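You operate a simulated robot arm through the tools that you are given. There is no shell and no other tool. Be economical: measure what you need, move in short steps, check, and stop when the job is done.

You run a simulated robot arm. Do the job below in one go: nothing can be reset, and whatever is moved stays where it is left.

TASK
Open the crate drawer, put the pink carton from the inside of the crate drawer on the shelf with the bins of the tall rack and shut the drawer again. Put the brown-strapped bundle on the belt beside the out table away on the front edge of the long bench. Press the swing button to switch it up. Open the grey drawer, put the grey adapter on the belt beside the in table away in the inside of the grey drawer, then shut the drawer. Turn the knob of the fan rack to on. Do these in any order.
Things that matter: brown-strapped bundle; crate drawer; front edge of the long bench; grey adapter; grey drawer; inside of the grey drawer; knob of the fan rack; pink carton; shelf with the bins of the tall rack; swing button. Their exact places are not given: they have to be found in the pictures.

It is judged by the outcome, as a careful person would: the job done as asked, and still so three seconds after it is handed in. It fails if anything else is knocked over, pushed out of place, dropped, spilled or broken.

THE ROBOT
A 7-joint arm with a fingered hand on a trunk, on a base that drives. Base frame: it is fixed to the floor where the robot stands at the start and does not move with it; the origin is under the middle of the robot, x ahead of it, y to its left, z up. Units: cm, degrees, N and s.
With the tool pointing down near the work surface it reaches from about 18 to 62 cm from the robot's upright axis, wherever it stands. Its first joint turns from -166.0 to 166.0 degrees. Places, roughly: brown-strapped bundle (13x13x2 cm) [100, -20, 80]; crate drawer [80, -20, 10]; front edge of the long bench (12x30 cm) [-258, -150, 78]; grey adapter (10x5x4 cm) [10, -180, 80]; grey drawer [-410, -20, 60]; inside of the grey drawer [-410, -20, 60]; knob of the fan rack [-110, -330, 80]; pink carton (15x6x5 cm) [80, -30, 20]; shelf with the bins of the tall rack [190, 260, 80]; swing button [100, 130, 120]. Payload 4 kg.
The TCP is the grasp point between the finger pads, 2.8 cm short of the fingertips. In the tool frame z runs along the fingers and y along their closing line. Largest opening 16.8 cm; the body of the gripper starts 7.9 cm behind the TCP. The gripper is a hand of 4 fingers: y runs from the thumb to the fingers, the wrist lies at [0, 0, -24.9] in the tool frame.
Orientation is that of the tool frame in the base frame, as [roll, pitch, yaw] about the fixed x, y, z axes, in that order (R = Rz(yaw) Ry(pitch) Rx(roll)). With the fingers straight down and closing along the base's y, the tool's x points along the base's -x, its y along +y and its z along -z.

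THE INTERFACE
- The arm moves only by the tool servo_tool. Its argument "targets" is text: rows parted by semicolons, each of 6 numbers parted by spaces: the shift along the base's x, y, z in cm, then the turn, a rotation vector about the base's x, y, z in degrees. In form: x y z wx wy wz; .... A call has 1 to 20 rows; each row shifts and turns the commanded pose from where the row before left it. A row lasts 0.2 s, in which the tool goes at most 5 cm and 8.6 degrees; a call with a longer step from one row to the next is refused whole. Where a pose cannot be reached the arm comes as near as it can. A force on the tool above 40 N (or 10 N above the force at the start of the call, whichever is more), or a blocked arm, ends the call early, and 0.2 s more pass. In this call time passes only in rows, and 0.2 s behind the last. The reply holds the time, the measured pose of the TCP, the force on the tool along the base axes, the opening and the grip force, in the units named above and with some noise, with the torque about the TCP (base axes, N m) and any sound that the robot's microphone picked up.
- Cameras (640 x 400 px; columns grow to the right, rows downward): "scene" is now at [1.74, 10.89, 127.95]; the picture's right is [-0.34, -0.94, 0.00], its down [-0.65, 0.24, -0.72] and it looks along [0.68, -0.24, -0.69] (base axes); focal length 274 px, centre (320, 200). "wrist" rides on the gripper at [6, -6, -11] in the tool frame; the picture's right is [0.71, 0.71, 0.00], its down [-0.56, 0.56, -0.61] and it looks along [-0.43, 0.43, 0.79] (tool axes); focal length 265 px, centre (320, 200).
- camera(camera): a new picture of that camera. The clock stands still meanwhile.
- move_column(by): slides the trunk up (or, below 0, down) by that many cm; the arm and the scene camera ride with it, the base frame stays. It gives what a move gives, with no picture.
- base_move(legs): drives the robot by 1 to 6 legs, each [ahead, turn to the left] in cm and degrees, along the robot's own axes; the way and the turn of a leg run together, so that a leg with both is an arc; at most 150 cm and 180 degrees a leg. The arm and the cameras ride along, it lands a little off, and it stops where it bumps. It gives what a move gives.
- curl_fingers(finger1, finger2, finger3, thumb_bend): sets how far each is bent, from 0 (flat) to 1 (curled in); at 0.3 the hand is open as for a grip, at 0.7 the pads meet at the TCP. One left out holds its place. A second passes; each finger stops where it meets its share of the squeeze, and holds until it gets a number again. It is the only way to open and close the hand. It gives what a move gives, with no picture; readings hold the bend of each and the force on the fingers (four entries, about 0 where the hand has none), thumb and palm.
- aim_head(pan, tilt): turns the head with the scene camera to pan (to the left, within 155 degrees either way) and tilt (down, from -29 to 69), counted from straight ahead of the robot. It gives what a move gives.
- probe_pixels(camera, pixels): for up to 12 pixels [column, row] of the newest picture of that camera ("zoom" is the newest enlarged one), the place [x, y, z] in the base frame of the surface seen there, good to about 0.3 cm. The clock stands still meanwhile.
- inspect(camera, box): a new picture of the part [left, top, right, bottom] of that camera's present view, enlarged. The clock stands still meanwhile.
- close_job(): hands the job in; it is judged then, once.

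Go step by step. Measure first, check grasps and placings, and put right what went wrong. The budget is 124 turns and 114 pictures, counting those below and the enlarged ones. Unless the task says otherwise, let go and move clear before handing in.

The tools are called after "Request:" as name(argument=value, ...) on one line, values as JSON. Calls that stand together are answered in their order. servo_tool: Moves the arm, as the interface text tells. Its arguments: {"type":"object","properties":{"targets":{"type":"string"}},"required":["targets"]} The other tools are called the same way: move_column (by) slides the trunk up or down; curl_fingers (finger1, finger2, finger3, thumb_bend) moves the fingers one by one; base_move (legs) drives the base; aim_head (pan, tilt) turns the head that bears the scene camera; camera (camera) takes a picture; probe_pixels (camera, pixels) gives the place of the surface under pixels of a picture; inspect (camera, box) takes an enlarged picture of a part of a camera's view; close_job () hands the job in.

At the start:

```text
t: 0.0
tool_pos: [51.69, -3.45, 97.3]
orientation: [180.0, 0.0, 179.9]
wrist_force: [0.5, -0.1, -0.6]
moment: [0.0, 0.0, 0.0]
finger_gap: 16.78
finger_force: 0.1
shape: jaw
bend: [0.3, 0.3, 0.3, 0.3]
finger forces: [0.0, 0.0, 0.0, 0.1, 0.0, 0.0]
trunk travel left (down, up): [-29.8, 29.2]
robot x, y, heading: [-0.51, -2.64, -0.1]
head pan, tilt: [-19.8, 44.0]
```

scene: 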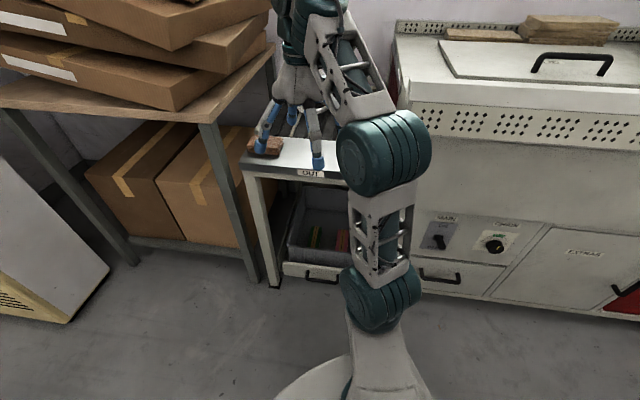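
wrist: 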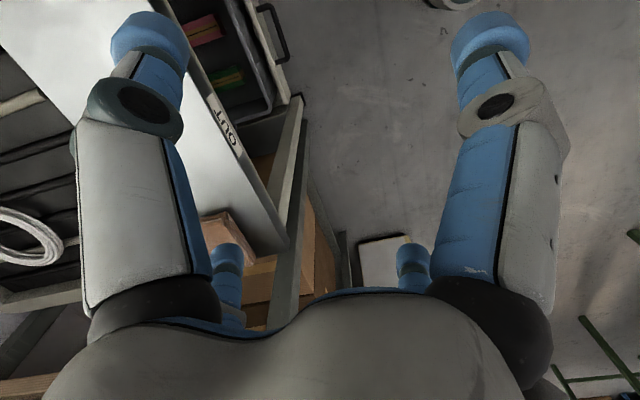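

The first picture shows the OUT table ahead with a drawer/crate beneath it (pixels ~(310,230)). I'll survey by panning the head.

Request:
aim_head(pan=15, tilt=30)

Request:
camera(camera="scene")

Request:
aim_head(pan=70, tilt=20)

Request:
camera(camera="scene")

Request:
aim_head(pan=-80, tilt=25)

Request:
camera(camera="scene")

Request:
aim_head(pan=-150, tilt=20)

Request:
camera(camera="scene")

Request:
aim_head(pan=150, tilt=20)

Request:
camera(camera="scene")

```text
t: 1.0
tool_pos: [51.68, -3.28, 97.25]
orientation: [180.0, 0.0, 180.0]
wrist_force: [0.5, -1.1, -0.2]
moment: [-0.02, 0.04, 0.01]
finger_gap: 16.8
finger_force: 0.1
shape: jaw
bend: [0.3, 0.3, 0.3, 0.3]
finger forces: [0.0, 0.0, 0.1, 0.0, 0.0, 0.0]
trunk travel left (down, up): [-29.8, 29.2]
robot x, y, heading: [-0.2, -2.87, -0.2]
head pan, tilt: [15.0, 30.0]
```

```text
111 pictures are left
```

scene: 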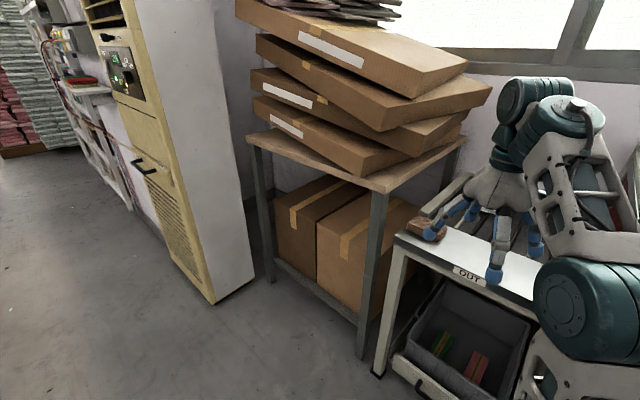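

```text
t: 2.2
tool_pos: [51.63, -3.37, 97.18]
orientation: [179.9, 0.0, -179.9]
wrist_force: [0.2, 0.0, -0.1]
moment: [0.04, -0.03, 0.0]
finger_gap: 16.81
finger_force: 0.0
shape: jaw
bend: [0.3, 0.3, 0.3, 0.3]
finger forces: [0.0, 0.0, 0.1, 0.0, 0.1, 0.0]
trunk travel left (down, up): [-29.8, 29.2]
robot x, y, heading: [-0.29, -2.65, 0.0]
head pan, tilt: [70.0, 20.0]
```

```text
110 pictures are left
```

scene: 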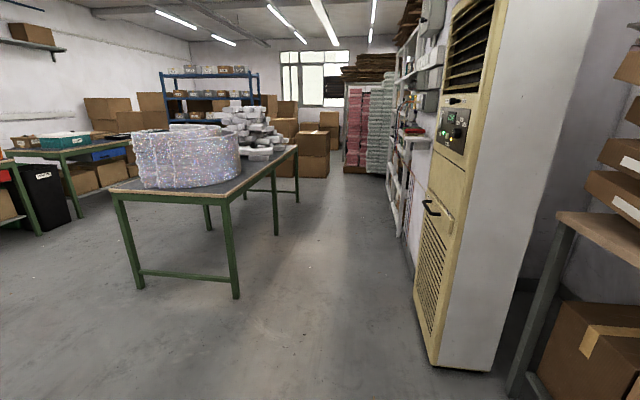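

```text
t: 4.6
tool_pos: [51.72, -3.35, 97.27]
orientation: [-179.9, 0.0, 180.0]
wrist_force: [-0.2, 0.8, -1.0]
moment: [-0.01, -0.01, 0.0]
finger_gap: 16.81
finger_force: 0.1
shape: jaw
bend: [0.3, 0.3, 0.3, 0.3]
finger forces: [0.0, 0.1, 0.1, 0.0, 0.0, 0.0]
trunk travel left (down, up): [-29.8, 29.2]
robot x, y, heading: [-0.36, -2.42, -0.1]
head pan, tilt: [-80.0, 25.0]
```

```text
109 pictures are left
```

scene: 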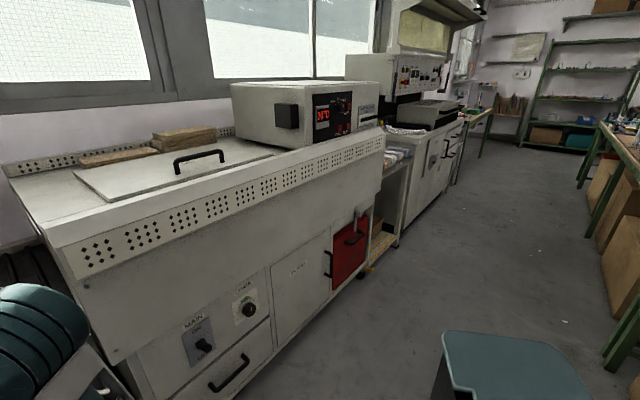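

```text
t: 6.0
tool_pos: [51.6, -3.35, 97.27]
orientation: [-180.0, 0.0, 180.0]
wrist_force: [0.0, 0.1, 0.2]
moment: [0.0, 0.01, 0.01]
finger_gap: 16.8
finger_force: 0.1
shape: jaw
bend: [0.3, 0.3, 0.3, 0.3]
finger forces: [0.0, 0.0, 0.0, 0.1, 0.1, 0.0]
trunk travel left (down, up): [-29.8, 29.2]
robot x, y, heading: [-0.26, -2.46, 0.1]
head pan, tilt: [-150.0, 20.0]
```

```text
108 pictures are left
```

scene: 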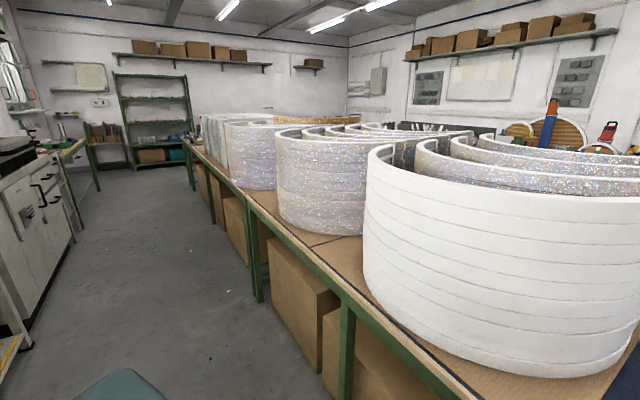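

```text
t: 10.1
tool_pos: [51.65, -3.45, 97.28]
orientation: [180.0, 0.0, 180.0]
wrist_force: [-0.2, -0.3, 0.2]
moment: [0.03, 0.02, 0.0]
finger_gap: 16.82
finger_force: 0.1
shape: jaw
bend: [0.3, 0.3, 0.3, 0.3]
finger forces: [0.0, 0.0, 0.1, 0.0, 0.0, 0.0]
trunk travel left (down, up): [-29.8, 29.2]
robot x, y, heading: [-0.37, -2.38, 0.1]
head pan, tilt: [150.0, 20.0]
```

```text
107 pictures are left
```

scene: 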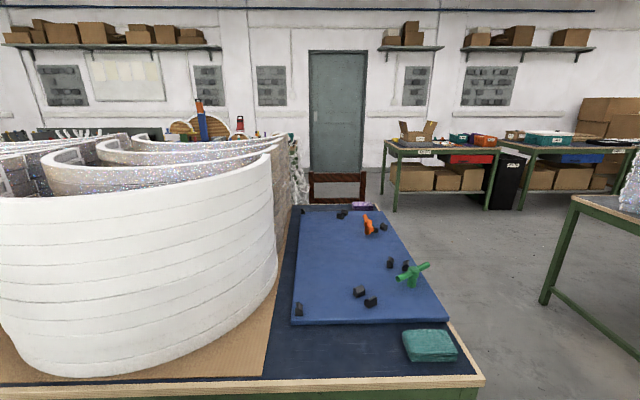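

The pictures show: cream cabinet with panel (left), OUT table ahead, oven machine right, long benches behind. Let me probe some places on the rear view.

Request:
probe_pixels(camera="scene", pixels=[[480, 380], [377, 208], [5, 390], [430, 345], [390, 145], [490, 155], [440, 160], [390, 205], [545, 300], [572, 200], [512, 180], [340, 190]])

Request:
aim_head(pan=-150, tilt=20)

Request:
camera(camera="scene")

Request:
probe_pixels(camera="scene", pixels=[[460, 390], [258, 295], [190, 150], [300, 320], [100, 190], [150, 165], [25, 345], [75, 235], [120, 380], [60, 150], [280, 120], [350, 370]])

Request:
aim_head(pan=-110, tilt=25)

Request:
camera(camera="scene")

```text
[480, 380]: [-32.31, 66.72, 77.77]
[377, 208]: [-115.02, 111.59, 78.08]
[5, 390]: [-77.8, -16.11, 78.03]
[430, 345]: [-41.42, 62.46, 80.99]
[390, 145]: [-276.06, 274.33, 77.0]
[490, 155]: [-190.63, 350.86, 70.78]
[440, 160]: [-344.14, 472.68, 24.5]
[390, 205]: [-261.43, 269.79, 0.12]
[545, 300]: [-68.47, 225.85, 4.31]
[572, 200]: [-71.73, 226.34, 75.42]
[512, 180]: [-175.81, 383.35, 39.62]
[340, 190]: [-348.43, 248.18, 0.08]
```

```text
t: 14.2
tool_pos: [51.72, -3.31, 97.4]
orientation: [-179.9, 0.0, -180.0]
wrist_force: [-0.3, 0.9, -0.1]
moment: [0.03, 0.03, 0.0]
finger_gap: 16.82
finger_force: 0.0
shape: jaw
bend: [0.3, 0.3, 0.3, 0.3]
finger forces: [0.1, 0.1, 0.1, 0.0, 0.0, 0.1]
trunk travel left (down, up): [-29.8, 29.2]
robot x, y, heading: [-0.25, -2.46, 0.0]
head pan, tilt: [-150.0, 20.0]
```

```text
106 pictures are left
```

scene: 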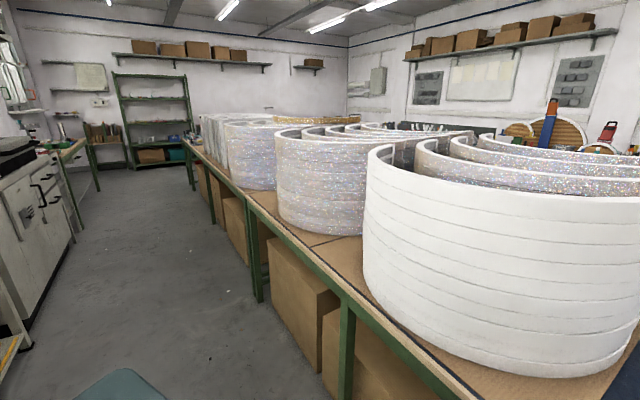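

```text
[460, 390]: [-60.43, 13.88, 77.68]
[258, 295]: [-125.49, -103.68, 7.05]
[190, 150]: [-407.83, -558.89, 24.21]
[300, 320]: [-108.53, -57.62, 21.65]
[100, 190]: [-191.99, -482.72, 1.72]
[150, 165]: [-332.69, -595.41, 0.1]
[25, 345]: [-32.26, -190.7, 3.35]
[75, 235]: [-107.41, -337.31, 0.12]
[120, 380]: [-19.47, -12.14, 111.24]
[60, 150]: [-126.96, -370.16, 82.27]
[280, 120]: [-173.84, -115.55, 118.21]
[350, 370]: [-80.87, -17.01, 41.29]
```

```text
t: 15.3
tool_pos: [51.72, -3.25, 97.22]
orientation: [-179.9, 0.0, -180.0]
wrist_force: [-0.6, 0.2, 0.0]
moment: [0.0, 0.0, -0.01]
finger_gap: 16.79
finger_force: 0.1
shape: jaw
bend: [0.3, 0.3, 0.3, 0.3]
finger forces: [0.0, 0.0, 0.0, 0.1, 0.0, 0.1]
trunk travel left (down, up): [-29.8, 29.2]
robot x, y, heading: [0.04, -2.55, -0.2]
head pan, tilt: [-110.0, 25.0]
```

```text
105 pictures are left
```

scene: 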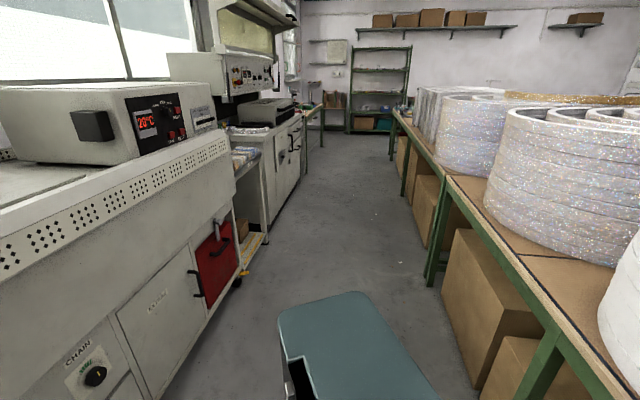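

The aisle runs toward (-0.48,-0.88); the machine fronts face (-0.88,+0.48). Now look closely at the crate drawer and OUT table.

Request:
aim_head(pan=-12, tilt=42)

Request:
inspect(camera="scene", box=[200, 100, 460, 280])

Request:
camera(camera="scene")

```text
t: 17.0
tool_pos: [51.74, -3.37, 97.27]
orientation: [179.9, 0.1, 180.0]
wrist_force: [0.4, 0.8, -0.9]
moment: [0.0, -0.02, 0.0]
finger_gap: 16.8
finger_force: 0.2
shape: jaw
bend: [0.3, 0.3, 0.3, 0.3]
finger forces: [0.1, 0.0, 0.0, 0.1, 0.0, 0.0]
trunk travel left (down, up): [-29.8, 29.2]
robot x, y, heading: [0.01, -2.6, -0.1]
head pan, tilt: [-12.0, 42.0]
```

```text
2.22 times, centred on (330, 190) of scene
```

zoom: 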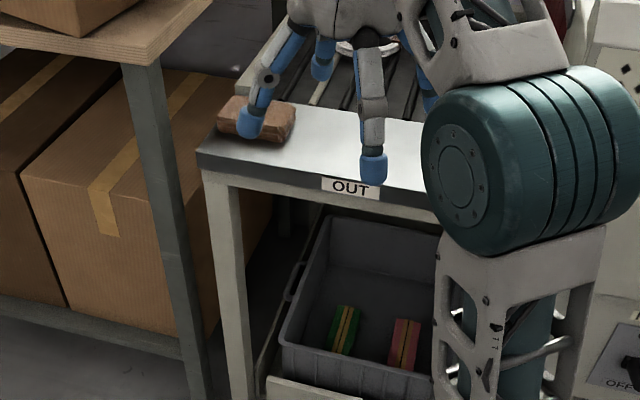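

```text
103 pictures are left
```

scene: 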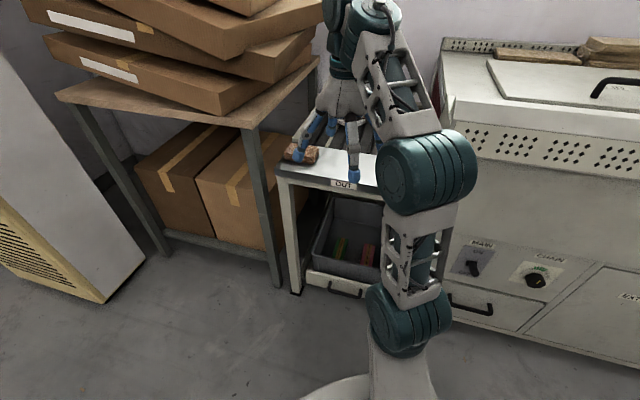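

Request:
probe_pixels(camera="zoom", pixels=[[220, 390], [330, 390], [345, 330], [402, 345], [285, 345], [325, 225], [430, 300], [350, 190], [205, 165], [255, 110], [390, 390], [320, 90]])

Request:
probe_pixels(camera="scene", pixels=[[346, 293], [310, 283], [355, 290], [295, 292], [470, 308], [280, 282], [282, 178], [315, 275], [365, 290], [303, 155], [330, 283], [470, 270]])

Request:
inspect(camera="scene", box=[270, 230, 400, 310])

```text
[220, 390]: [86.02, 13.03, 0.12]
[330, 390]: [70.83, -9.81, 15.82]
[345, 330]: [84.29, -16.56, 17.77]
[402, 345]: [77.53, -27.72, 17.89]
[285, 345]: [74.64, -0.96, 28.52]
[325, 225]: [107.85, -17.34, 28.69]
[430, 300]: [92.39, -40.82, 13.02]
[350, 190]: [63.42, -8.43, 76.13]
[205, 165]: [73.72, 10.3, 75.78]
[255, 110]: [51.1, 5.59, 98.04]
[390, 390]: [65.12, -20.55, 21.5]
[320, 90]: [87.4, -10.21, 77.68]
```

```text
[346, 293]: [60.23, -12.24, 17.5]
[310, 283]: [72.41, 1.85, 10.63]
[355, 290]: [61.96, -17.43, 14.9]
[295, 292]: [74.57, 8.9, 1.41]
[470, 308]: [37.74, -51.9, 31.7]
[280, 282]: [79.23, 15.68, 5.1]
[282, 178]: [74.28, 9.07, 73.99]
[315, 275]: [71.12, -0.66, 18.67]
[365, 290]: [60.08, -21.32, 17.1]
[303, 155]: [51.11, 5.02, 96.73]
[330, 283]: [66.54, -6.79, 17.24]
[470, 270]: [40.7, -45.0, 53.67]
```

```text
4.92 times, centred on (335, 270) of scene
```

zoom: 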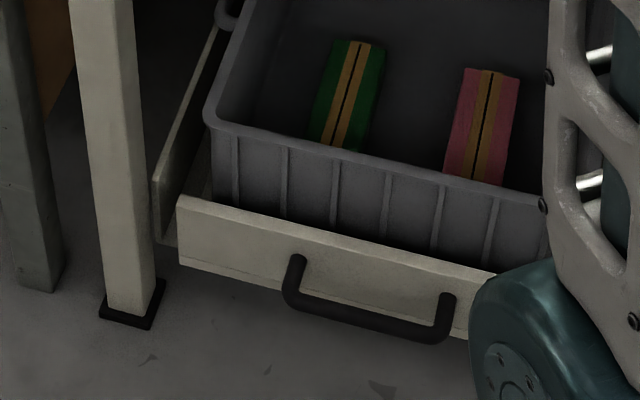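

The drawer front is visible with its black handle at zoom (370,315), drawer seems closed under the OUT table. Measure the handle and crate.

Request:
probe_pixels(camera="zoom", pixels=[[292, 285], [330, 315], [380, 328], [430, 335], [300, 260], [447, 297], [180, 230], [350, 255], [480, 290], [340, 95], [485, 120], [460, 175]])

Request:
camera(camera="wrist")

```text
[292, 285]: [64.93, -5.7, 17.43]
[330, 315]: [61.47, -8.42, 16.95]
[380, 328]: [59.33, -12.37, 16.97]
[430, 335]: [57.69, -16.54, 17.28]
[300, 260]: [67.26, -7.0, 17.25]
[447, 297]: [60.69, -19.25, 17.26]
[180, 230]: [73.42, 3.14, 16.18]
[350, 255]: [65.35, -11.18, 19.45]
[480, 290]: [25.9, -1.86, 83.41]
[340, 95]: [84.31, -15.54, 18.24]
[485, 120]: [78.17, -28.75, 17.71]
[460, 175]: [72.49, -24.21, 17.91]
```

```text
101 pictures are left
```

wrist: 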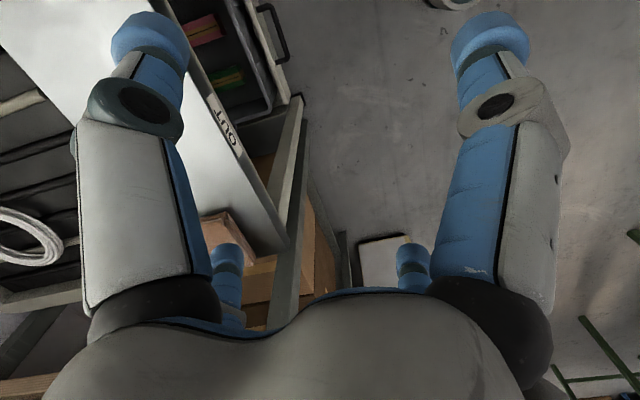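

Handle bar centre is about (60.5,-11.5,17), along (-0.48,-0.88). I'll check the hand's finger layout and look for the bundle on the belt.

Request:
inspect(camera="scene", box=[260, 60, 440, 200])

Request:
probe_pixels(camera="wrist", pixels=[[150, 40], [490, 40], [228, 255], [412, 255], [30, 245], [40, 210], [70, 268], [215, 230], [205, 30], [225, 75], [275, 25], [240, 20]])

```text
2.86 times, centred on (350, 130) of scene
```

zoom: 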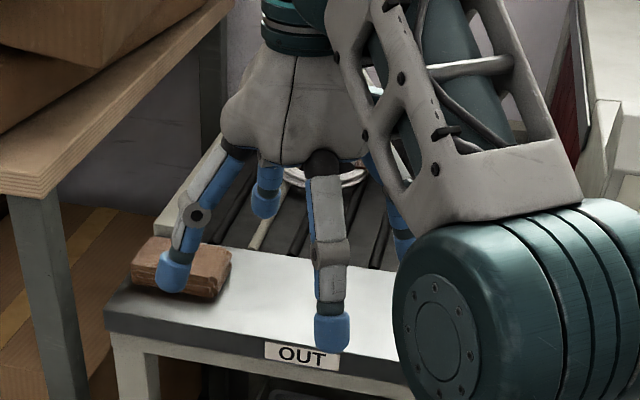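

```text
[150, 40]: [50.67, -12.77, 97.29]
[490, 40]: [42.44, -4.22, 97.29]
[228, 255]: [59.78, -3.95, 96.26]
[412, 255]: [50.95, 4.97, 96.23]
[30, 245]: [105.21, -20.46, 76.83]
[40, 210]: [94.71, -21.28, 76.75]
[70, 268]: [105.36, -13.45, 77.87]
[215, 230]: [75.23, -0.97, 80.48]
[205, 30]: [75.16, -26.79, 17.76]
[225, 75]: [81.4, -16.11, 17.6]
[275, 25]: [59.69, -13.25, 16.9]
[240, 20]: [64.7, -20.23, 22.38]
```

The hand is a four-finger radial claw (tips at ±x, ±y, ~9 cm out); the coil bundle is on the belt at about (103,-18,77.5). I'll look down at the base size and test which finger is which, with the trunk lowered first being tested later.

Request:
aim_head(pan=25, tilt=69)

Request:
curl_fingers(finger1=0, finger2=0.5, finger3=0.7, thumb_bend=0.3)

Request:
camera(camera="scene")

Request:
camera(camera="wrist")

Request:
probe_pixels(camera="scene", pixels=[[320, 350], [320, 300], [280, 350], [250, 380], [320, 330]])

```text
t: 18.0
tool_pos: [51.56, -3.33, 97.28]
orientation: [180.0, 0.1, 179.9]
wrist_force: [0.4, -0.8, -0.7]
moment: [0.0, -0.02, 0.02]
finger_gap: 16.78
finger_force: 0.0
shape: jaw
bend: [0.3, 0.3, 0.3, 0.3]
finger forces: [0.1, 0.0, 0.0, 0.1, 0.1, 0.0]
trunk travel left (down, up): [-29.8, 29.2]
robot x, y, heading: [-0.38, -2.9, -0.2]
head pan, tilt: [25.0, 68.8]
```

```text
t: 19.0
tool_pos: [51.64, -3.29, 97.25]
orientation: [180.0, 0.0, 180.0]
wrist_force: [-0.4, -0.5, -0.3]
moment: [0.0, 0.01, -0.03]
finger_gap: 14.33
finger_force: 0.0
shape: fingers
bend: [0.0, 0.5, 0.7, 0.3]
finger forces: [0.0, 0.0, 0.0, 0.0, 0.0, 0.0]
trunk travel left (down, up): [-29.8, 29.2]
robot x, y, heading: [-0.32, -2.27, 0.3]
head pan, tilt: [25.0, 68.8]
```

```text
99 pictures are left
```

scene: 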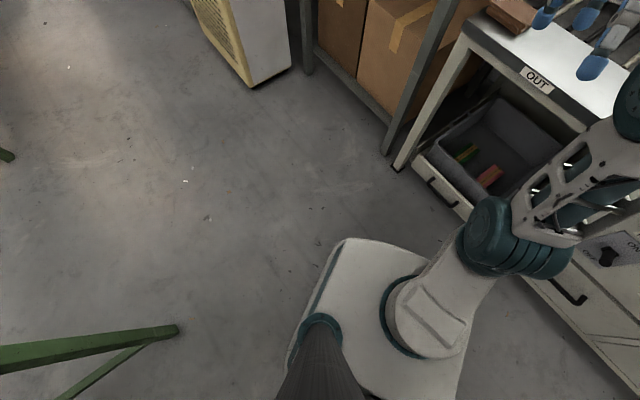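

```text
98 pictures are left
```

wrist: 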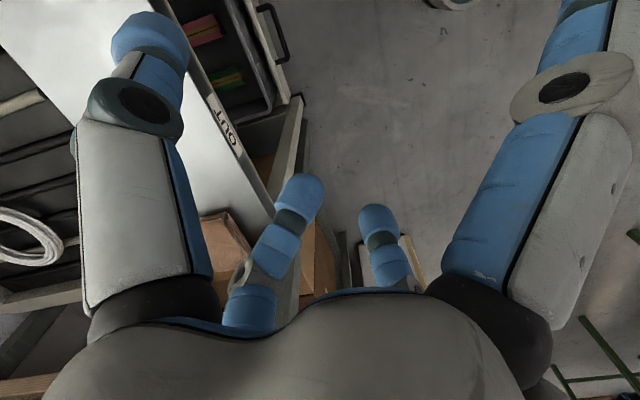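

```text
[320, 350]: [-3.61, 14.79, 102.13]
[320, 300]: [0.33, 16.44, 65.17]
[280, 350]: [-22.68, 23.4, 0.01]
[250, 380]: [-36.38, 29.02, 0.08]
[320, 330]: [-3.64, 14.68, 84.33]
```

Finger map: thumb −y, finger2 +y, finger1 +x, finger3 −x. Now measure the base footprint.

Request:
probe_pixels(camera="scene", pixels=[[345, 242], [435, 262], [300, 330], [455, 390], [380, 255], [360, 280], [415, 310], [400, 385], [430, 185], [455, 205]])

Request:
curl_fingers(finger1=0.1, finger2=0.3, finger3=0.1, thumb_bend=0.3)

```text
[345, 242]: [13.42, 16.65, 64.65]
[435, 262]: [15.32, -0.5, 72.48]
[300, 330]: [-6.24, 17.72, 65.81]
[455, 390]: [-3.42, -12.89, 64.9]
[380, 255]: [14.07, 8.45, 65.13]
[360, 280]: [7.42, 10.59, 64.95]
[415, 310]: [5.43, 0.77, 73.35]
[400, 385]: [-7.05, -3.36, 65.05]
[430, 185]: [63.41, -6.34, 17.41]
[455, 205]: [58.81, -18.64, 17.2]
```

```text
t: 20.0
tool_pos: [51.63, -3.27, 97.26]
orientation: [-180.0, 0.0, 180.0]
wrist_force: [-0.2, 0.2, -0.3]
moment: [-0.07, -0.02, -0.05]
finger_gap: 13.7
finger_force: 0.0
shape: fingers
bend: [0.1, 0.3, 0.1, 0.3]
finger forces: [0.0, 0.1, 0.0, 0.1, 0.0, 0.0]
trunk travel left (down, up): [-29.8, 29.2]
robot x, y, heading: [-0.51, -2.55, 0.0]
head pan, tilt: [25.0, 68.8]
```

Retract the arm from over the table, then lower the trunk.

Request:
servo_tool(targets="-4 0 0 0 0 0;-4 1 0 0 0 0;-4 1 0 0 0 0;-4 1 0 0 0 0")

Request:
move_column(by=-29)

Request:
aim_head(pan=-10, tilt=45)

Request:
camera(camera="scene")

```text
t: 21.0
tool_pos: [35.71, -0.32, 97.36]
orientation: [-179.9, 0.0, 179.8]
wrist_force: [0.4, 1.6, -0.8]
moment: [-0.09, 0.01, 0.0]
finger_gap: 13.69
finger_force: 0.0
shape: fingers
bend: [0.1, 0.3, 0.1, 0.3]
finger forces: [0.1, 0.1, 0.0, 0.0, 0.1, 0.0]
trunk travel left (down, up): [-29.8, 29.2]
robot x, y, heading: [-0.03, -2.46, -0.2]
head pan, tilt: [25.0, 68.8]
```

```text
t: 23.9
tool_pos: [35.68, -0.46, 68.44]
orientation: [180.0, -0.1, -179.9]
wrist_force: [-0.6, -0.1, -0.1]
moment: [0.01, 0.0, -0.02]
finger_gap: 13.69
finger_force: 0.0
shape: fingers
bend: [0.1, 0.3, 0.1, 0.3]
finger forces: [0.0, 0.1, 0.1, 0.0, 0.0, 0.1]
trunk travel left (down, up): [-0.8, 58.2]
robot x, y, heading: [-0.39, -2.0, -0.0]
head pan, tilt: [25.0, 68.8]
```

```text
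t: 25.0
tool_pos: [35.65, -0.37, 68.45]
orientation: [180.0, 0.0, -180.0]
wrist_force: [-0.2, 0.8, -1.0]
moment: [-0.01, -0.02, 0.02]
finger_gap: 13.71
finger_force: 0.1
shape: fingers
bend: [0.1, 0.3, 0.1, 0.3]
finger forces: [0.1, 0.0, 0.1, 0.1, 0.0, 0.1]
trunk travel left (down, up): [-0.8, 58.2]
robot x, y, heading: [-0.17, -2.11, -0.4]
head pan, tilt: [-10.0, 45.0]
```

```text
97 pictures are left
```

scene: 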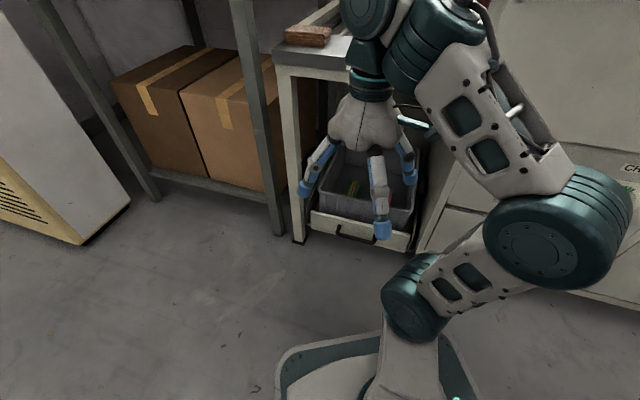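

The arm is low now; the elbow sits to the right. I'll yaw the tool so its x lies along the drawer normal, tilt 35° forward, and approach above the handle, using finger1/finger3 as the pincer.

Request:
curl_fingers(finger1=0.45, finger2=0.1, finger3=0.57, thumb_bend=0.1)

Request:
servo_tool(targets="1.81 -0.72 -4.27 0 0 -7.15;1.81 -0.72 -4.27 0 0 -7.15;1.81 -0.72 -4.27 0 0 -7.15;1.81 -0.72 -4.27 0 0 -7.15;1.81 -0.72 -4.27 -3.36 -6.16 0;1.81 -0.72 -4.27 -3.36 -6.16 0;1.81 -0.72 -4.27 -3.36 -6.16 0;1.81 -0.72 -4.27 -3.36 -6.16 0;1.81 -0.72 -4.27 -3.36 -6.16 0")

Request:
camera(camera="scene")

Request:
camera(camera="wrist")

```text
t: 26.0
tool_pos: [35.7, -0.31, 68.44]
orientation: [-179.9, 0.0, -180.0]
wrist_force: [0.0, 0.1, 0.3]
moment: [0.01, -0.03, 0.0]
finger_gap: 12.08
finger_force: 0.1
shape: fingers
bend: [0.45, 0.1, 0.56, 0.1]
finger forces: [0.0, 0.1, 0.0, 0.1, 0.0, 0.1]
trunk travel left (down, up): [-0.8, 58.2]
robot x, y, heading: [-0.42, -2.49, -0.0]
head pan, tilt: [-10.0, 45.0]
```

```text
t: 28.0
tool_pos: [51.91, -6.64, 29.82]
orientation: [-180.0, 35.3, 151.3]
wrist_force: [0.5, -0.6, -0.7]
moment: [0.01, 0.06, 0.0]
finger_gap: 12.07
finger_force: 0.1
shape: fingers
bend: [0.45, 0.1, 0.56, 0.1]
finger forces: [0.0, 0.0, 0.0, 0.1, 0.1, 0.0]
trunk travel left (down, up): [-0.8, 58.2]
robot x, y, heading: [-0.64, -2.21, -0.0]
head pan, tilt: [-10.0, 45.0]
```

```text
96 pictures are left
```

scene: 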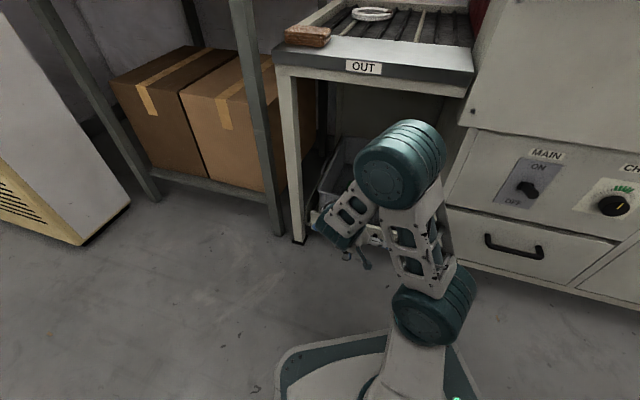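

```text
95 pictures are left
```

wrist: 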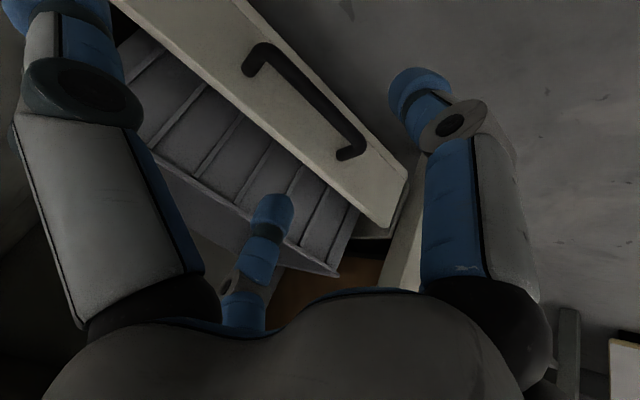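

The wrist picture shows the handle (255,60)-(350,155). Measure it precisely, and the finger tips.

Request:
probe_pixels(camera="wrist", pixels=[[262, 50], [300, 92], [335, 120], [352, 135], [250, 70], [345, 155], [290, 115], [320, 150], [270, 205], [415, 85], [290, 80], [330, 200]])

```text
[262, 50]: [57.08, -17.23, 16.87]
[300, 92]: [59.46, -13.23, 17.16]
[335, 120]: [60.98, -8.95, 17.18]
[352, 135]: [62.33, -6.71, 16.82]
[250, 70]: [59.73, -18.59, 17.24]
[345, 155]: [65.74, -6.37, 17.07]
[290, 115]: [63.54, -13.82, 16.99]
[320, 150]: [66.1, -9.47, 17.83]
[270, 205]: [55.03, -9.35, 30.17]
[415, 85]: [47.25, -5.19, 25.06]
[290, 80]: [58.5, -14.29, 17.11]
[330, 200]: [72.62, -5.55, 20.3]
```

Bar centre ≈ (59.6,-12,16.3), face ~4.5 cm behind. Move over it and lower so finger3 goes into the gap.

Request:
servo_tool(targets="2.4 -1.7 -2.6 0 0 0;2.4 -1.7 -2.6 0 0 0;2.4 -1.7 -2.6 0 0 0;0 0 -3 0 0 0;0 0 -3 0 0 0;0 0 -2 0 0 0")

Request:
camera(camera="wrist")

```text
t: 29.0
tool_pos: [59.51, -12.07, 20.18]
orientation: [-180.0, 36.1, 151.6]
wrist_force: [-13.7, 3.2, 29.3]
moment: [-0.73, -1.24, -0.2]
finger_gap: 12.06
finger_force: 15.1
shape: fingers
bend: [0.45, 0.1, 0.53, 0.1]
finger forces: [0.0, 0.0, 29.9, 0.1, 0.0, 0.0]
trunk travel left (down, up): [-0.8, 58.2]
robot x, y, heading: [-0.67, -2.86, -0.0]
head pan, tilt: [-10.0, 45.0]
stopped in row 5: the force on the tool passed its limit at 51 N (the readings are from after the stop); the commanded pose is now the measured one
```

```text
94 pictures are left
```

wrist: 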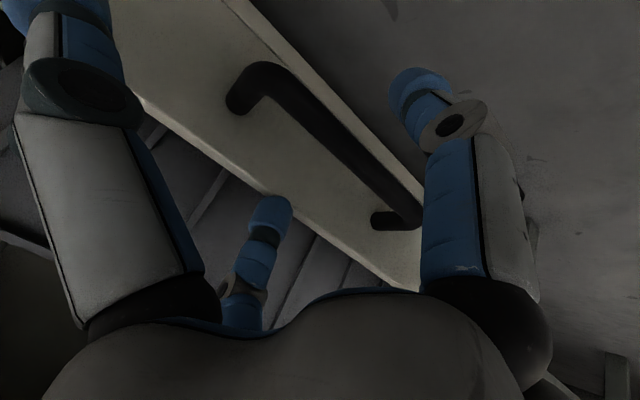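

Finger3 rests on the drawer panel's top edge (force 30 N). Lift, shift 2.8 cm outward, and lower again.

Request:
servo_tool(targets="0 0 2 0 0 0;-2.6 1.4 0 0 0 0;0 0 -3 0 0 0;0 0 -2.5 0 0 0;0 0 -2 0 0 0")

Request:
camera(camera="wrist")

```text
t: 30.2
tool_pos: [57.1, -10.54, 14.72]
orientation: [179.9, 35.9, 151.5]
wrist_force: [2.6, -1.0, 8.2]
moment: [-0.14, -0.23, 0.02]
finger_gap: 12.07
finger_force: 3.9
shape: fingers
bend: [0.45, 0.1, 0.52, 0.1]
finger forces: [0.0, 0.0, 7.5, 0.1, 0.1, 0.0]
trunk travel left (down, up): [-0.8, 58.2]
robot x, y, heading: [-0.21, -2.74, 0.2]
head pan, tilt: [-10.0, 45.0]
```

```text
93 pictures are left
```

wrist: 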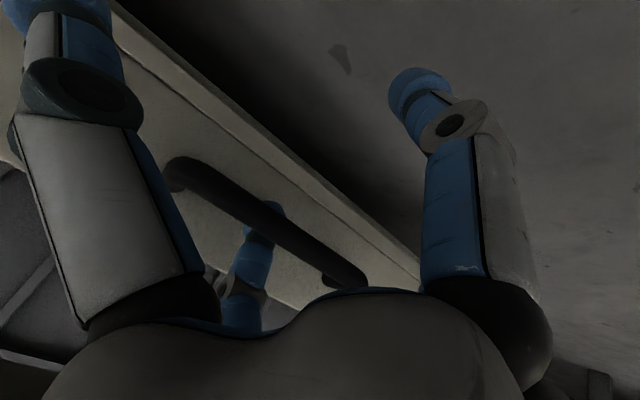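

Finger3 is now behind the bar. Pull outward gently along −n.

Request:
servo_tool(targets="-1.76 0.95 0 0 0 0;-1.76 0.95 0 0 0 0;-1.76 0.95 0 0 0 0;-1.76 0.95 0 0 0 0;-1.76 0.95 0 0 0 0")

Request:
camera(camera="wrist")

```text
t: 31.4
tool_pos: [48.04, -5.62, 14.61]
orientation: [-179.9, 35.6, 151.6]
wrist_force: [-0.3, 0.5, -0.1]
moment: [0.0, 0.01, 0.01]
finger_gap: 12.09
finger_force: 0.0
shape: fingers
bend: [0.45, 0.1, 0.56, 0.1]
finger forces: [0.0, 0.0, 0.0, 0.1, 0.0, 0.0]
trunk travel left (down, up): [-0.8, 58.2]
robot x, y, heading: [-0.21, -2.87, -0.1]
head pan, tilt: [-10.0, 45.0]
```

```text
92 pictures are left
```

wrist: 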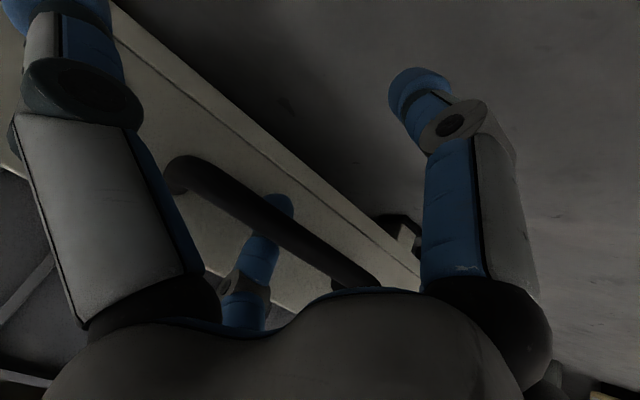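

The drawer follows freely (10 cm). Continue 16 cm more.

Request:
servo_tool(targets="-1.76 0.95 0 0 0 0;-1.76 0.95 0 0 0 0;-1.76 0.95 0 0 0 0;-1.76 0.95 0 0 0 0;-1.76 0.95 0 0 0 0;-1.76 0.95 0 0 0 0;-1.76 0.95 0 0 0 0;-1.76 0.95 0 0 0 0")

Request:
aim_head(pan=-10, tilt=52)

Request:
camera(camera="scene")

```text
t: 32.5
tool_pos: [41.12, -1.71, 14.87]
orientation: [-179.9, 37.0, 152.3]
wrist_force: [8.3, -0.5, -4.8]
moment: [0.03, -0.26, 0.03]
finger_gap: 12.08
finger_force: 0.1
shape: fingers
bend: [0.45, 0.1, 0.56, 0.1]
finger forces: [0.0, 0.0, 0.0, 0.0, 0.0, 0.2]
trunk travel left (down, up): [-0.8, 58.2]
robot x, y, heading: [-0.08, -2.77, -0.1]
head pan, tilt: [-10.0, 45.0]
stopped in row 5: the force on the tool passed its limit at 85 N (the readings are from after the stop); the commanded pose is now the measured one
```

```text
t: 33.2
tool_pos: [41.01, -1.79, 14.81]
orientation: [-179.9, 36.9, 152.4]
wrist_force: [14.0, -0.1, -6.4]
moment: [-0.03, -0.04, -0.01]
finger_gap: 12.09
finger_force: 0.1
shape: fingers
bend: [0.45, 0.1, 0.56, 0.1]
finger forces: [0.0, 0.0, 0.1, 0.0, 0.0, 0.0]
trunk travel left (down, up): [-0.8, 58.2]
robot x, y, heading: [-0.71, -2.51, -0.1]
head pan, tilt: [-10.0, 52.0]
```

```text
91 pictures are left
```

scene: 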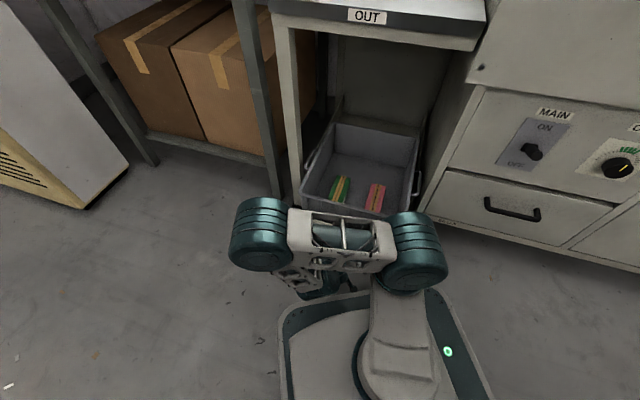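

The hand met my own base (force with no finger load); drawer is 18 cm out. I'll drive the base back a little while hooked.

Request:
servo_tool(targets="0.9 -0.5 0 0 0 0;-0.7 -1.3 0 0 0 0;-0.7 -1.3 0 0 0 0")

Request:
base_move(legs=[[-6, 0]])

Request:
camera(camera="wrist")

```text
t: 34.0
tool_pos: [41.09, -3.78, 15.12]
orientation: [178.9, 37.1, 152.1]
wrist_force: [1.0, 0.1, 2.8]
moment: [-0.04, 0.42, -0.05]
finger_gap: 12.07
finger_force: 0.8
shape: fingers
bend: [0.45, 0.1, 0.58, 0.1]
finger forces: [0.0, 0.1, 1.9, 0.0, 0.0, 0.0]
trunk travel left (down, up): [-0.8, 58.2]
robot x, y, heading: [-0.2, -2.56, 0.0]
head pan, tilt: [-10.0, 52.0]
stopped in row 3: the force on the tool passed its limit at 56 N (the readings are from after the stop); the commanded pose is now the measured one
```

```text
t: 35.0
tool_pos: [35.11, -3.59, 15.14]
orientation: [178.6, 37.2, 152.1]
wrist_force: [4.2, 11.6, 3.0]
moment: [-0.24, -0.06, 0.5]
finger_gap: 12.07
finger_force: 5.6
shape: fingers
bend: [0.45, 0.1, 0.55, 0.1]
finger forces: [0.0, 0.0, 12.2, 0.0, 0.0, 0.0]
trunk travel left (down, up): [-0.8, 58.2]
robot x, y, heading: [-6.43, -2.21, 0.1]
head pan, tilt: [-10.0, 52.0]
```

```text
90 pictures are left
```

wrist: 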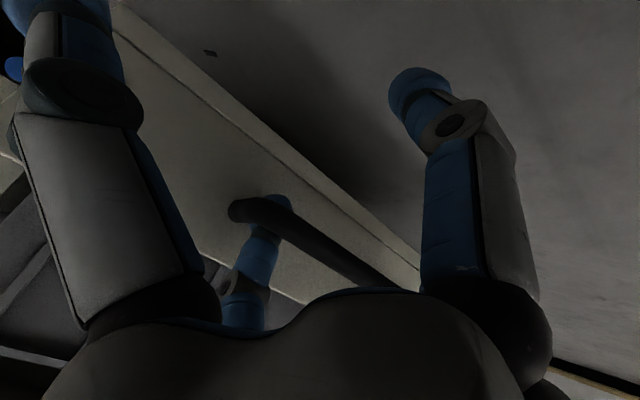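

The finger is near the handle's right end and still hooked. Drive back 7 more.

Request:
base_move(legs=[[-8, 0]])

Request:
camera(camera="scene")

Request:
camera(camera="wrist")

```text
t: 35.9
tool_pos: [32.01, -1.92, 15.08]
orientation: [176.6, 37.1, 152.9]
wrist_force: [-0.3, 2.4, -0.3]
moment: [-0.02, 0.0, 0.08]
finger_gap: 12.12
finger_force: 1.4
shape: fingers
bend: [0.45, 0.1, 0.57, 0.1]
finger forces: [0.0, 0.1, 2.3, 0.0, 0.0, 0.0]
trunk travel left (down, up): [-0.8, 58.2]
robot x, y, heading: [-10.06, -2.95, 0.6]
head pan, tilt: [-10.0, 52.0]
stopped in leg 1: the force on the tool passed its limit at 49 N (the readings are from after the stop); the commanded pose is now the measured one
```

```text
89 pictures are left
```

scene: 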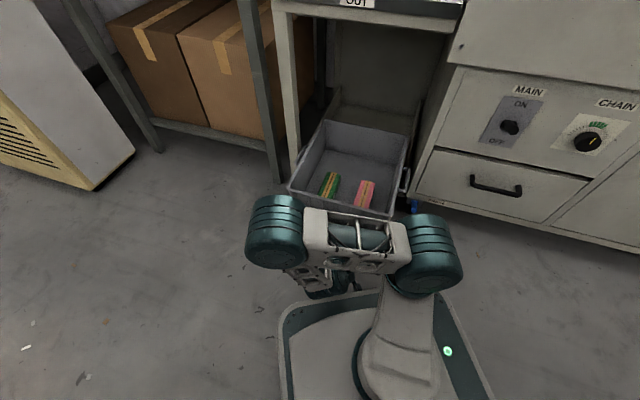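

```text
88 pictures are left
```

wrist: 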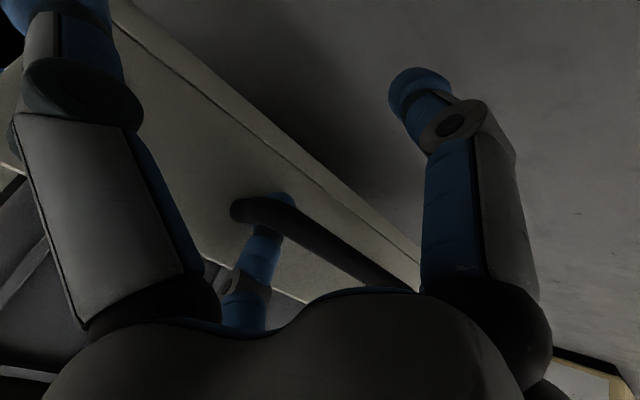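

The drawer has come out further; check how far by probing the cartons and crate.

Request:
probe_pixels(camera="scene", pixels=[[328, 185], [366, 192], [340, 5], [292, 188], [393, 215], [404, 160], [322, 122], [360, 205], [370, 182], [290, 110], [413, 205]])

```text
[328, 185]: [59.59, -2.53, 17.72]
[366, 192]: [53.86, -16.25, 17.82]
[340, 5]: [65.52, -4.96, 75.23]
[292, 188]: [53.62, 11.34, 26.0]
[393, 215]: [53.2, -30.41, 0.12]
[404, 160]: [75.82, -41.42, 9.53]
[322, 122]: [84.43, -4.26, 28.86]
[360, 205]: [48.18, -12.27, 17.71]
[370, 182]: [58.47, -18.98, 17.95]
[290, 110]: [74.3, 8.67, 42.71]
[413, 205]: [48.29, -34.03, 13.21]
```

Pink carton centre is now about (53.5,-15.5), top z 17.8; drawer 27 cm out. Lift the hand straight out of the handle, and level the tool.

Request:
servo_tool(targets="0 0 3 0 0 0;0 0 4 0 0 0;0 0 4 0 0 0;0 0 5 0 0 0;0 0 5 0 0 0;0 0 5 3.36 6.16 0;0 0 5 3.36 6.16 0;0 0 0 3.36 6.16 0;0 0 0 3.36 6.16 0;0 0 0 3.36 6.16 0")

Request:
curl_fingers(finger1=0.25, finger2=0.42, finger3=0.25, thumb_bend=0.42)

Request:
inspect(camera="scene", box=[240, 80, 460, 240])

Request:
camera(camera="wrist")

```text
t: 38.1
tool_pos: [31.87, -1.99, 46.1]
orientation: [175.8, 1.9, 152.6]
wrist_force: [-0.4, 0.1, 0.0]
moment: [-0.02, 0.01, 0.01]
finger_gap: 12.08
finger_force: 0.1
shape: fingers
bend: [0.45, 0.1, 0.56, 0.1]
finger forces: [0.1, 0.0, 0.0, 0.0, 0.0, 0.1]
trunk travel left (down, up): [-0.8, 58.2]
robot x, y, heading: [-9.67, -2.53, 0.0]
head pan, tilt: [-10.0, 52.0]
```

```text
t: 39.1
tool_pos: [31.94, -2.01, 45.91]
orientation: [175.9, 2.0, 152.6]
wrist_force: [-0.5, 0.4, 0.2]
moment: [0.03, 0.02, 0.02]
finger_gap: 10.67
finger_force: 0.1
shape: fingers
bend: [0.25, 0.42, 0.25, 0.42]
finger forces: [0.0, 0.0, 0.0, 0.1, 0.1, 0.0]
trunk travel left (down, up): [-0.8, 58.2]
robot x, y, heading: [-9.93, -2.28, 0.3]
head pan, tilt: [-10.0, 52.0]
```

```text
2.50 times, centred on (350, 160) of scene
```

zoom: 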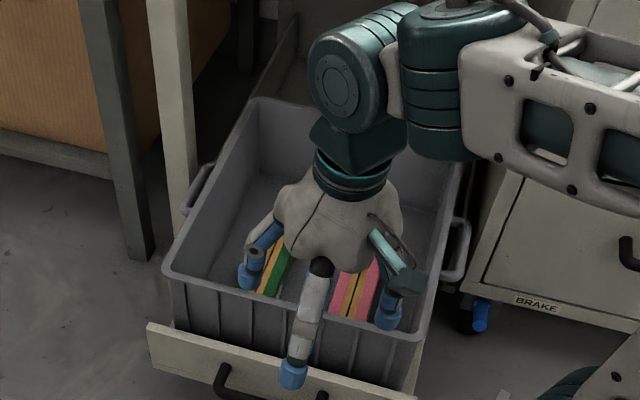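

```text
86 pictures are left
```

wrist: 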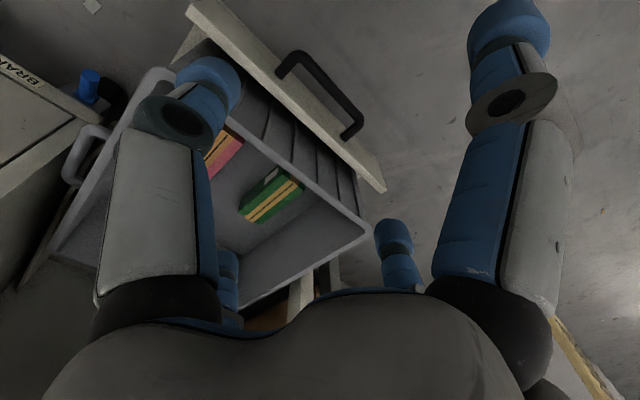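

Request:
probe_pixels(camera="zoom", pixels=[[167, 270], [300, 303], [424, 338], [440, 230], [210, 180], [335, 310], [372, 265], [350, 315], [372, 318], [345, 275]])

Request:
probe_pixels(camera="wrist", pixels=[[225, 155], [243, 140], [215, 170], [205, 66], [365, 235], [130, 95], [228, 130]])

```text
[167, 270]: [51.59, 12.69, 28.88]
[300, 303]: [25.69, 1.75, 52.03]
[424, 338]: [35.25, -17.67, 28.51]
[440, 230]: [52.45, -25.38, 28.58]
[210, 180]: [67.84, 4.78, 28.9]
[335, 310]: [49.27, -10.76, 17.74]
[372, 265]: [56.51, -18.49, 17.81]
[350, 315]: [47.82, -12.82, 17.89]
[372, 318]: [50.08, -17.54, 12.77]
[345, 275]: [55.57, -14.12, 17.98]
```

```text
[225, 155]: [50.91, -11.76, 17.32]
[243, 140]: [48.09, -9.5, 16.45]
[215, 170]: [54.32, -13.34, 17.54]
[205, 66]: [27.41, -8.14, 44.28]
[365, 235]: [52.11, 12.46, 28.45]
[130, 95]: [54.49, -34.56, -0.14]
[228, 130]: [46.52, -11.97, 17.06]
```

Carton centre ≈ (52.9,-15.6), long axis along n; crate walls leave room. Drive 6 cm forward, level the tool and go above the carton.

Request:
base_move(legs=[[6, 0]])

Request:
servo_tool(targets="3 -2.2 0 -2.7 3.7 -1.1;3 -2.2 0 0 0 0;3 -2.2 0 0 0 0;3 -2.2 0 0 0 0;3 -4.8 0 0 0 0")

Request:
camera(camera="wrist")

```text
t: 40.0
tool_pos: [37.89, -2.0, 46.01]
orientation: [175.9, 1.9, 152.6]
wrist_force: [-0.7, -0.1, -0.2]
moment: [0.01, 0.01, -0.02]
finger_gap: 10.62
finger_force: 0.1
shape: fingers
bend: [0.25, 0.42, 0.25, 0.42]
finger forces: [0.0, 0.1, 0.1, 0.1, 0.0, 0.1]
trunk travel left (down, up): [-0.8, 58.2]
robot x, y, heading: [-4.03, -2.57, 0.3]
head pan, tilt: [-10.0, 52.0]
```

```text
refused: row 5 steps farther than a row can; nothing moved
```

```text
85 pictures are left
```

wrist: 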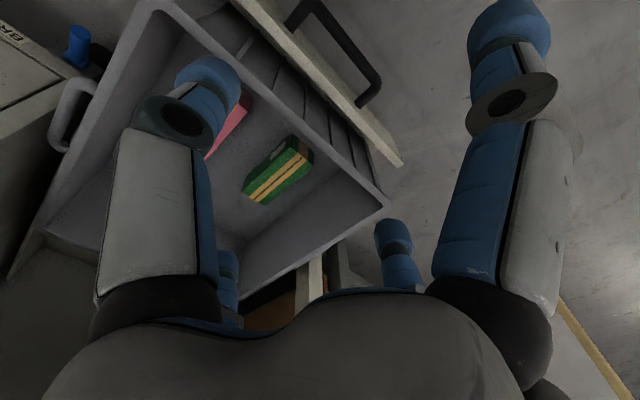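

Request:
servo_tool(targets="3 -2.72 -2 -2.7 3.7 -1.1;3 -2.72 -2 0 0 0;3 -2.72 -2 0 0 0;3 -2.72 -2 0 0 0;3 -2.72 -2 0 0 0")

Request:
camera(camera="wrist")

Request:
camera(camera="scene")

```text
t: 41.2
tool_pos: [52.97, -15.45, 36.06]
orientation: [179.9, -0.1, 151.5]
wrist_force: [0.8, -0.4, 0.3]
moment: [-0.05, -0.02, -0.01]
finger_gap: 10.67
finger_force: 0.0
shape: fingers
bend: [0.25, 0.42, 0.25, 0.42]
finger forces: [0.1, 0.0, 0.0, 0.0, 0.1, 0.0]
trunk travel left (down, up): [-0.8, 58.2]
robot x, y, heading: [-3.97, -2.57, 0.3]
head pan, tilt: [-10.0, 52.0]
```

```text
84 pictures are left
```

wrist: 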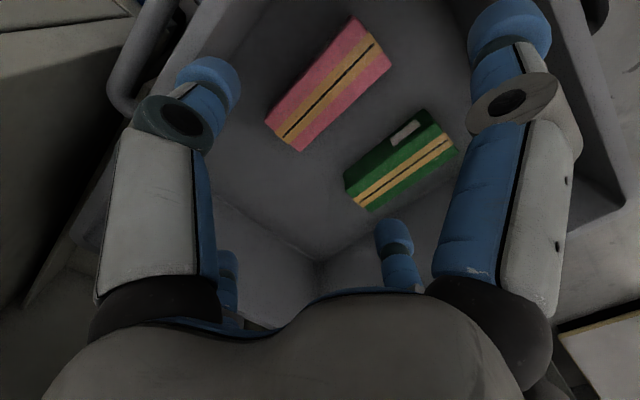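

```text
83 pictures are left
```

scene: 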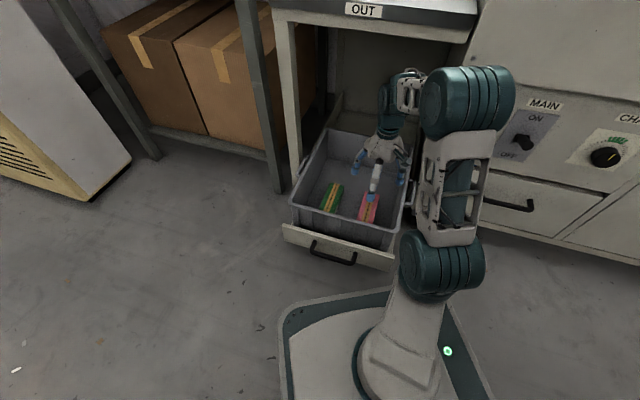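

Probe the carton corners in the wrist view for exact alignment.

Request:
probe_pixels(camera="wrist", pixels=[[352, 18], [388, 62], [266, 122], [300, 148], [328, 82], [375, 38], [282, 135], [345, 188]])

```text
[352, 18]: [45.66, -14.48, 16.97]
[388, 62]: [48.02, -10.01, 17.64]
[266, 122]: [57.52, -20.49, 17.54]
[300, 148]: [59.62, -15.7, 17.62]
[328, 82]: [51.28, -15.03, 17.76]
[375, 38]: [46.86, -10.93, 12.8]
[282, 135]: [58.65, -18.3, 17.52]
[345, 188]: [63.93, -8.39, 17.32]
```

Centre (52.7,-15.2), axis −26.5°. Turn +2° and descend.

Request:
servo_tool(targets="-0.2 0.25 -4.5 0 0 2;0 0 -4.5 0 0 0;0 0 -4.5 0 0 0;0 0 -3.5 0 0 0;0 0 -1.5 0 0 0;0 0 -1 0 0 0")

Request:
curl_fingers(finger2=0.7, thumb_bend=0.7)

Request:
camera(camera="wrist")

```text
t: 42.6
tool_pos: [52.73, -15.38, 16.57]
orientation: [180.0, 0.1, 153.4]
wrist_force: [-0.6, -0.5, 0.0]
moment: [-0.01, -0.03, -0.03]
finger_gap: 10.64
finger_force: 0.0
shape: fingers
bend: [0.25, 0.42, 0.25, 0.42]
finger forces: [0.0, 0.0, 0.0, 0.0, 0.1, 0.0]
trunk travel left (down, up): [-0.8, 58.2]
robot x, y, heading: [-3.99, -2.33, 0.2]
head pan, tilt: [-10.0, 52.0]
```

```text
t: 43.6
tool_pos: [52.67, -15.36, 16.6]
orientation: [-180.0, 0.1, 153.4]
wrist_force: [0.2, -2.2, 7.6]
moment: [0.26, -0.15, -0.06]
finger_gap: 8.88
finger_force: 15.5
shape: fingers
bend: [0.25, 0.53, 0.25, 0.62]
finger forces: [0.0, 17.3, 0.0, 0.0, 13.9, 0.0]
trunk travel left (down, up): [-0.8, 58.2]
robot x, y, heading: [-3.85, -2.55, 0.1]
head pan, tilt: [-10.0, 52.0]
```

```text
82 pictures are left
```

wrist: 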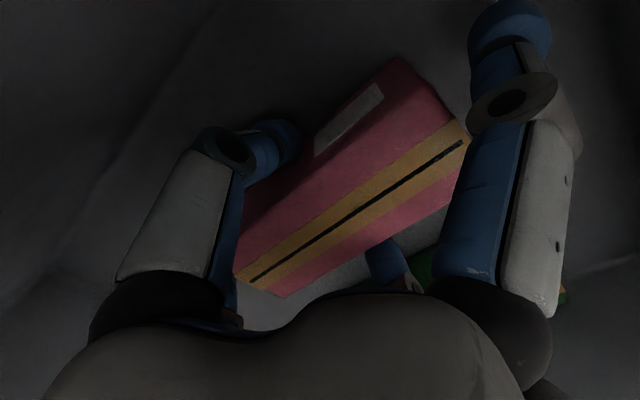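

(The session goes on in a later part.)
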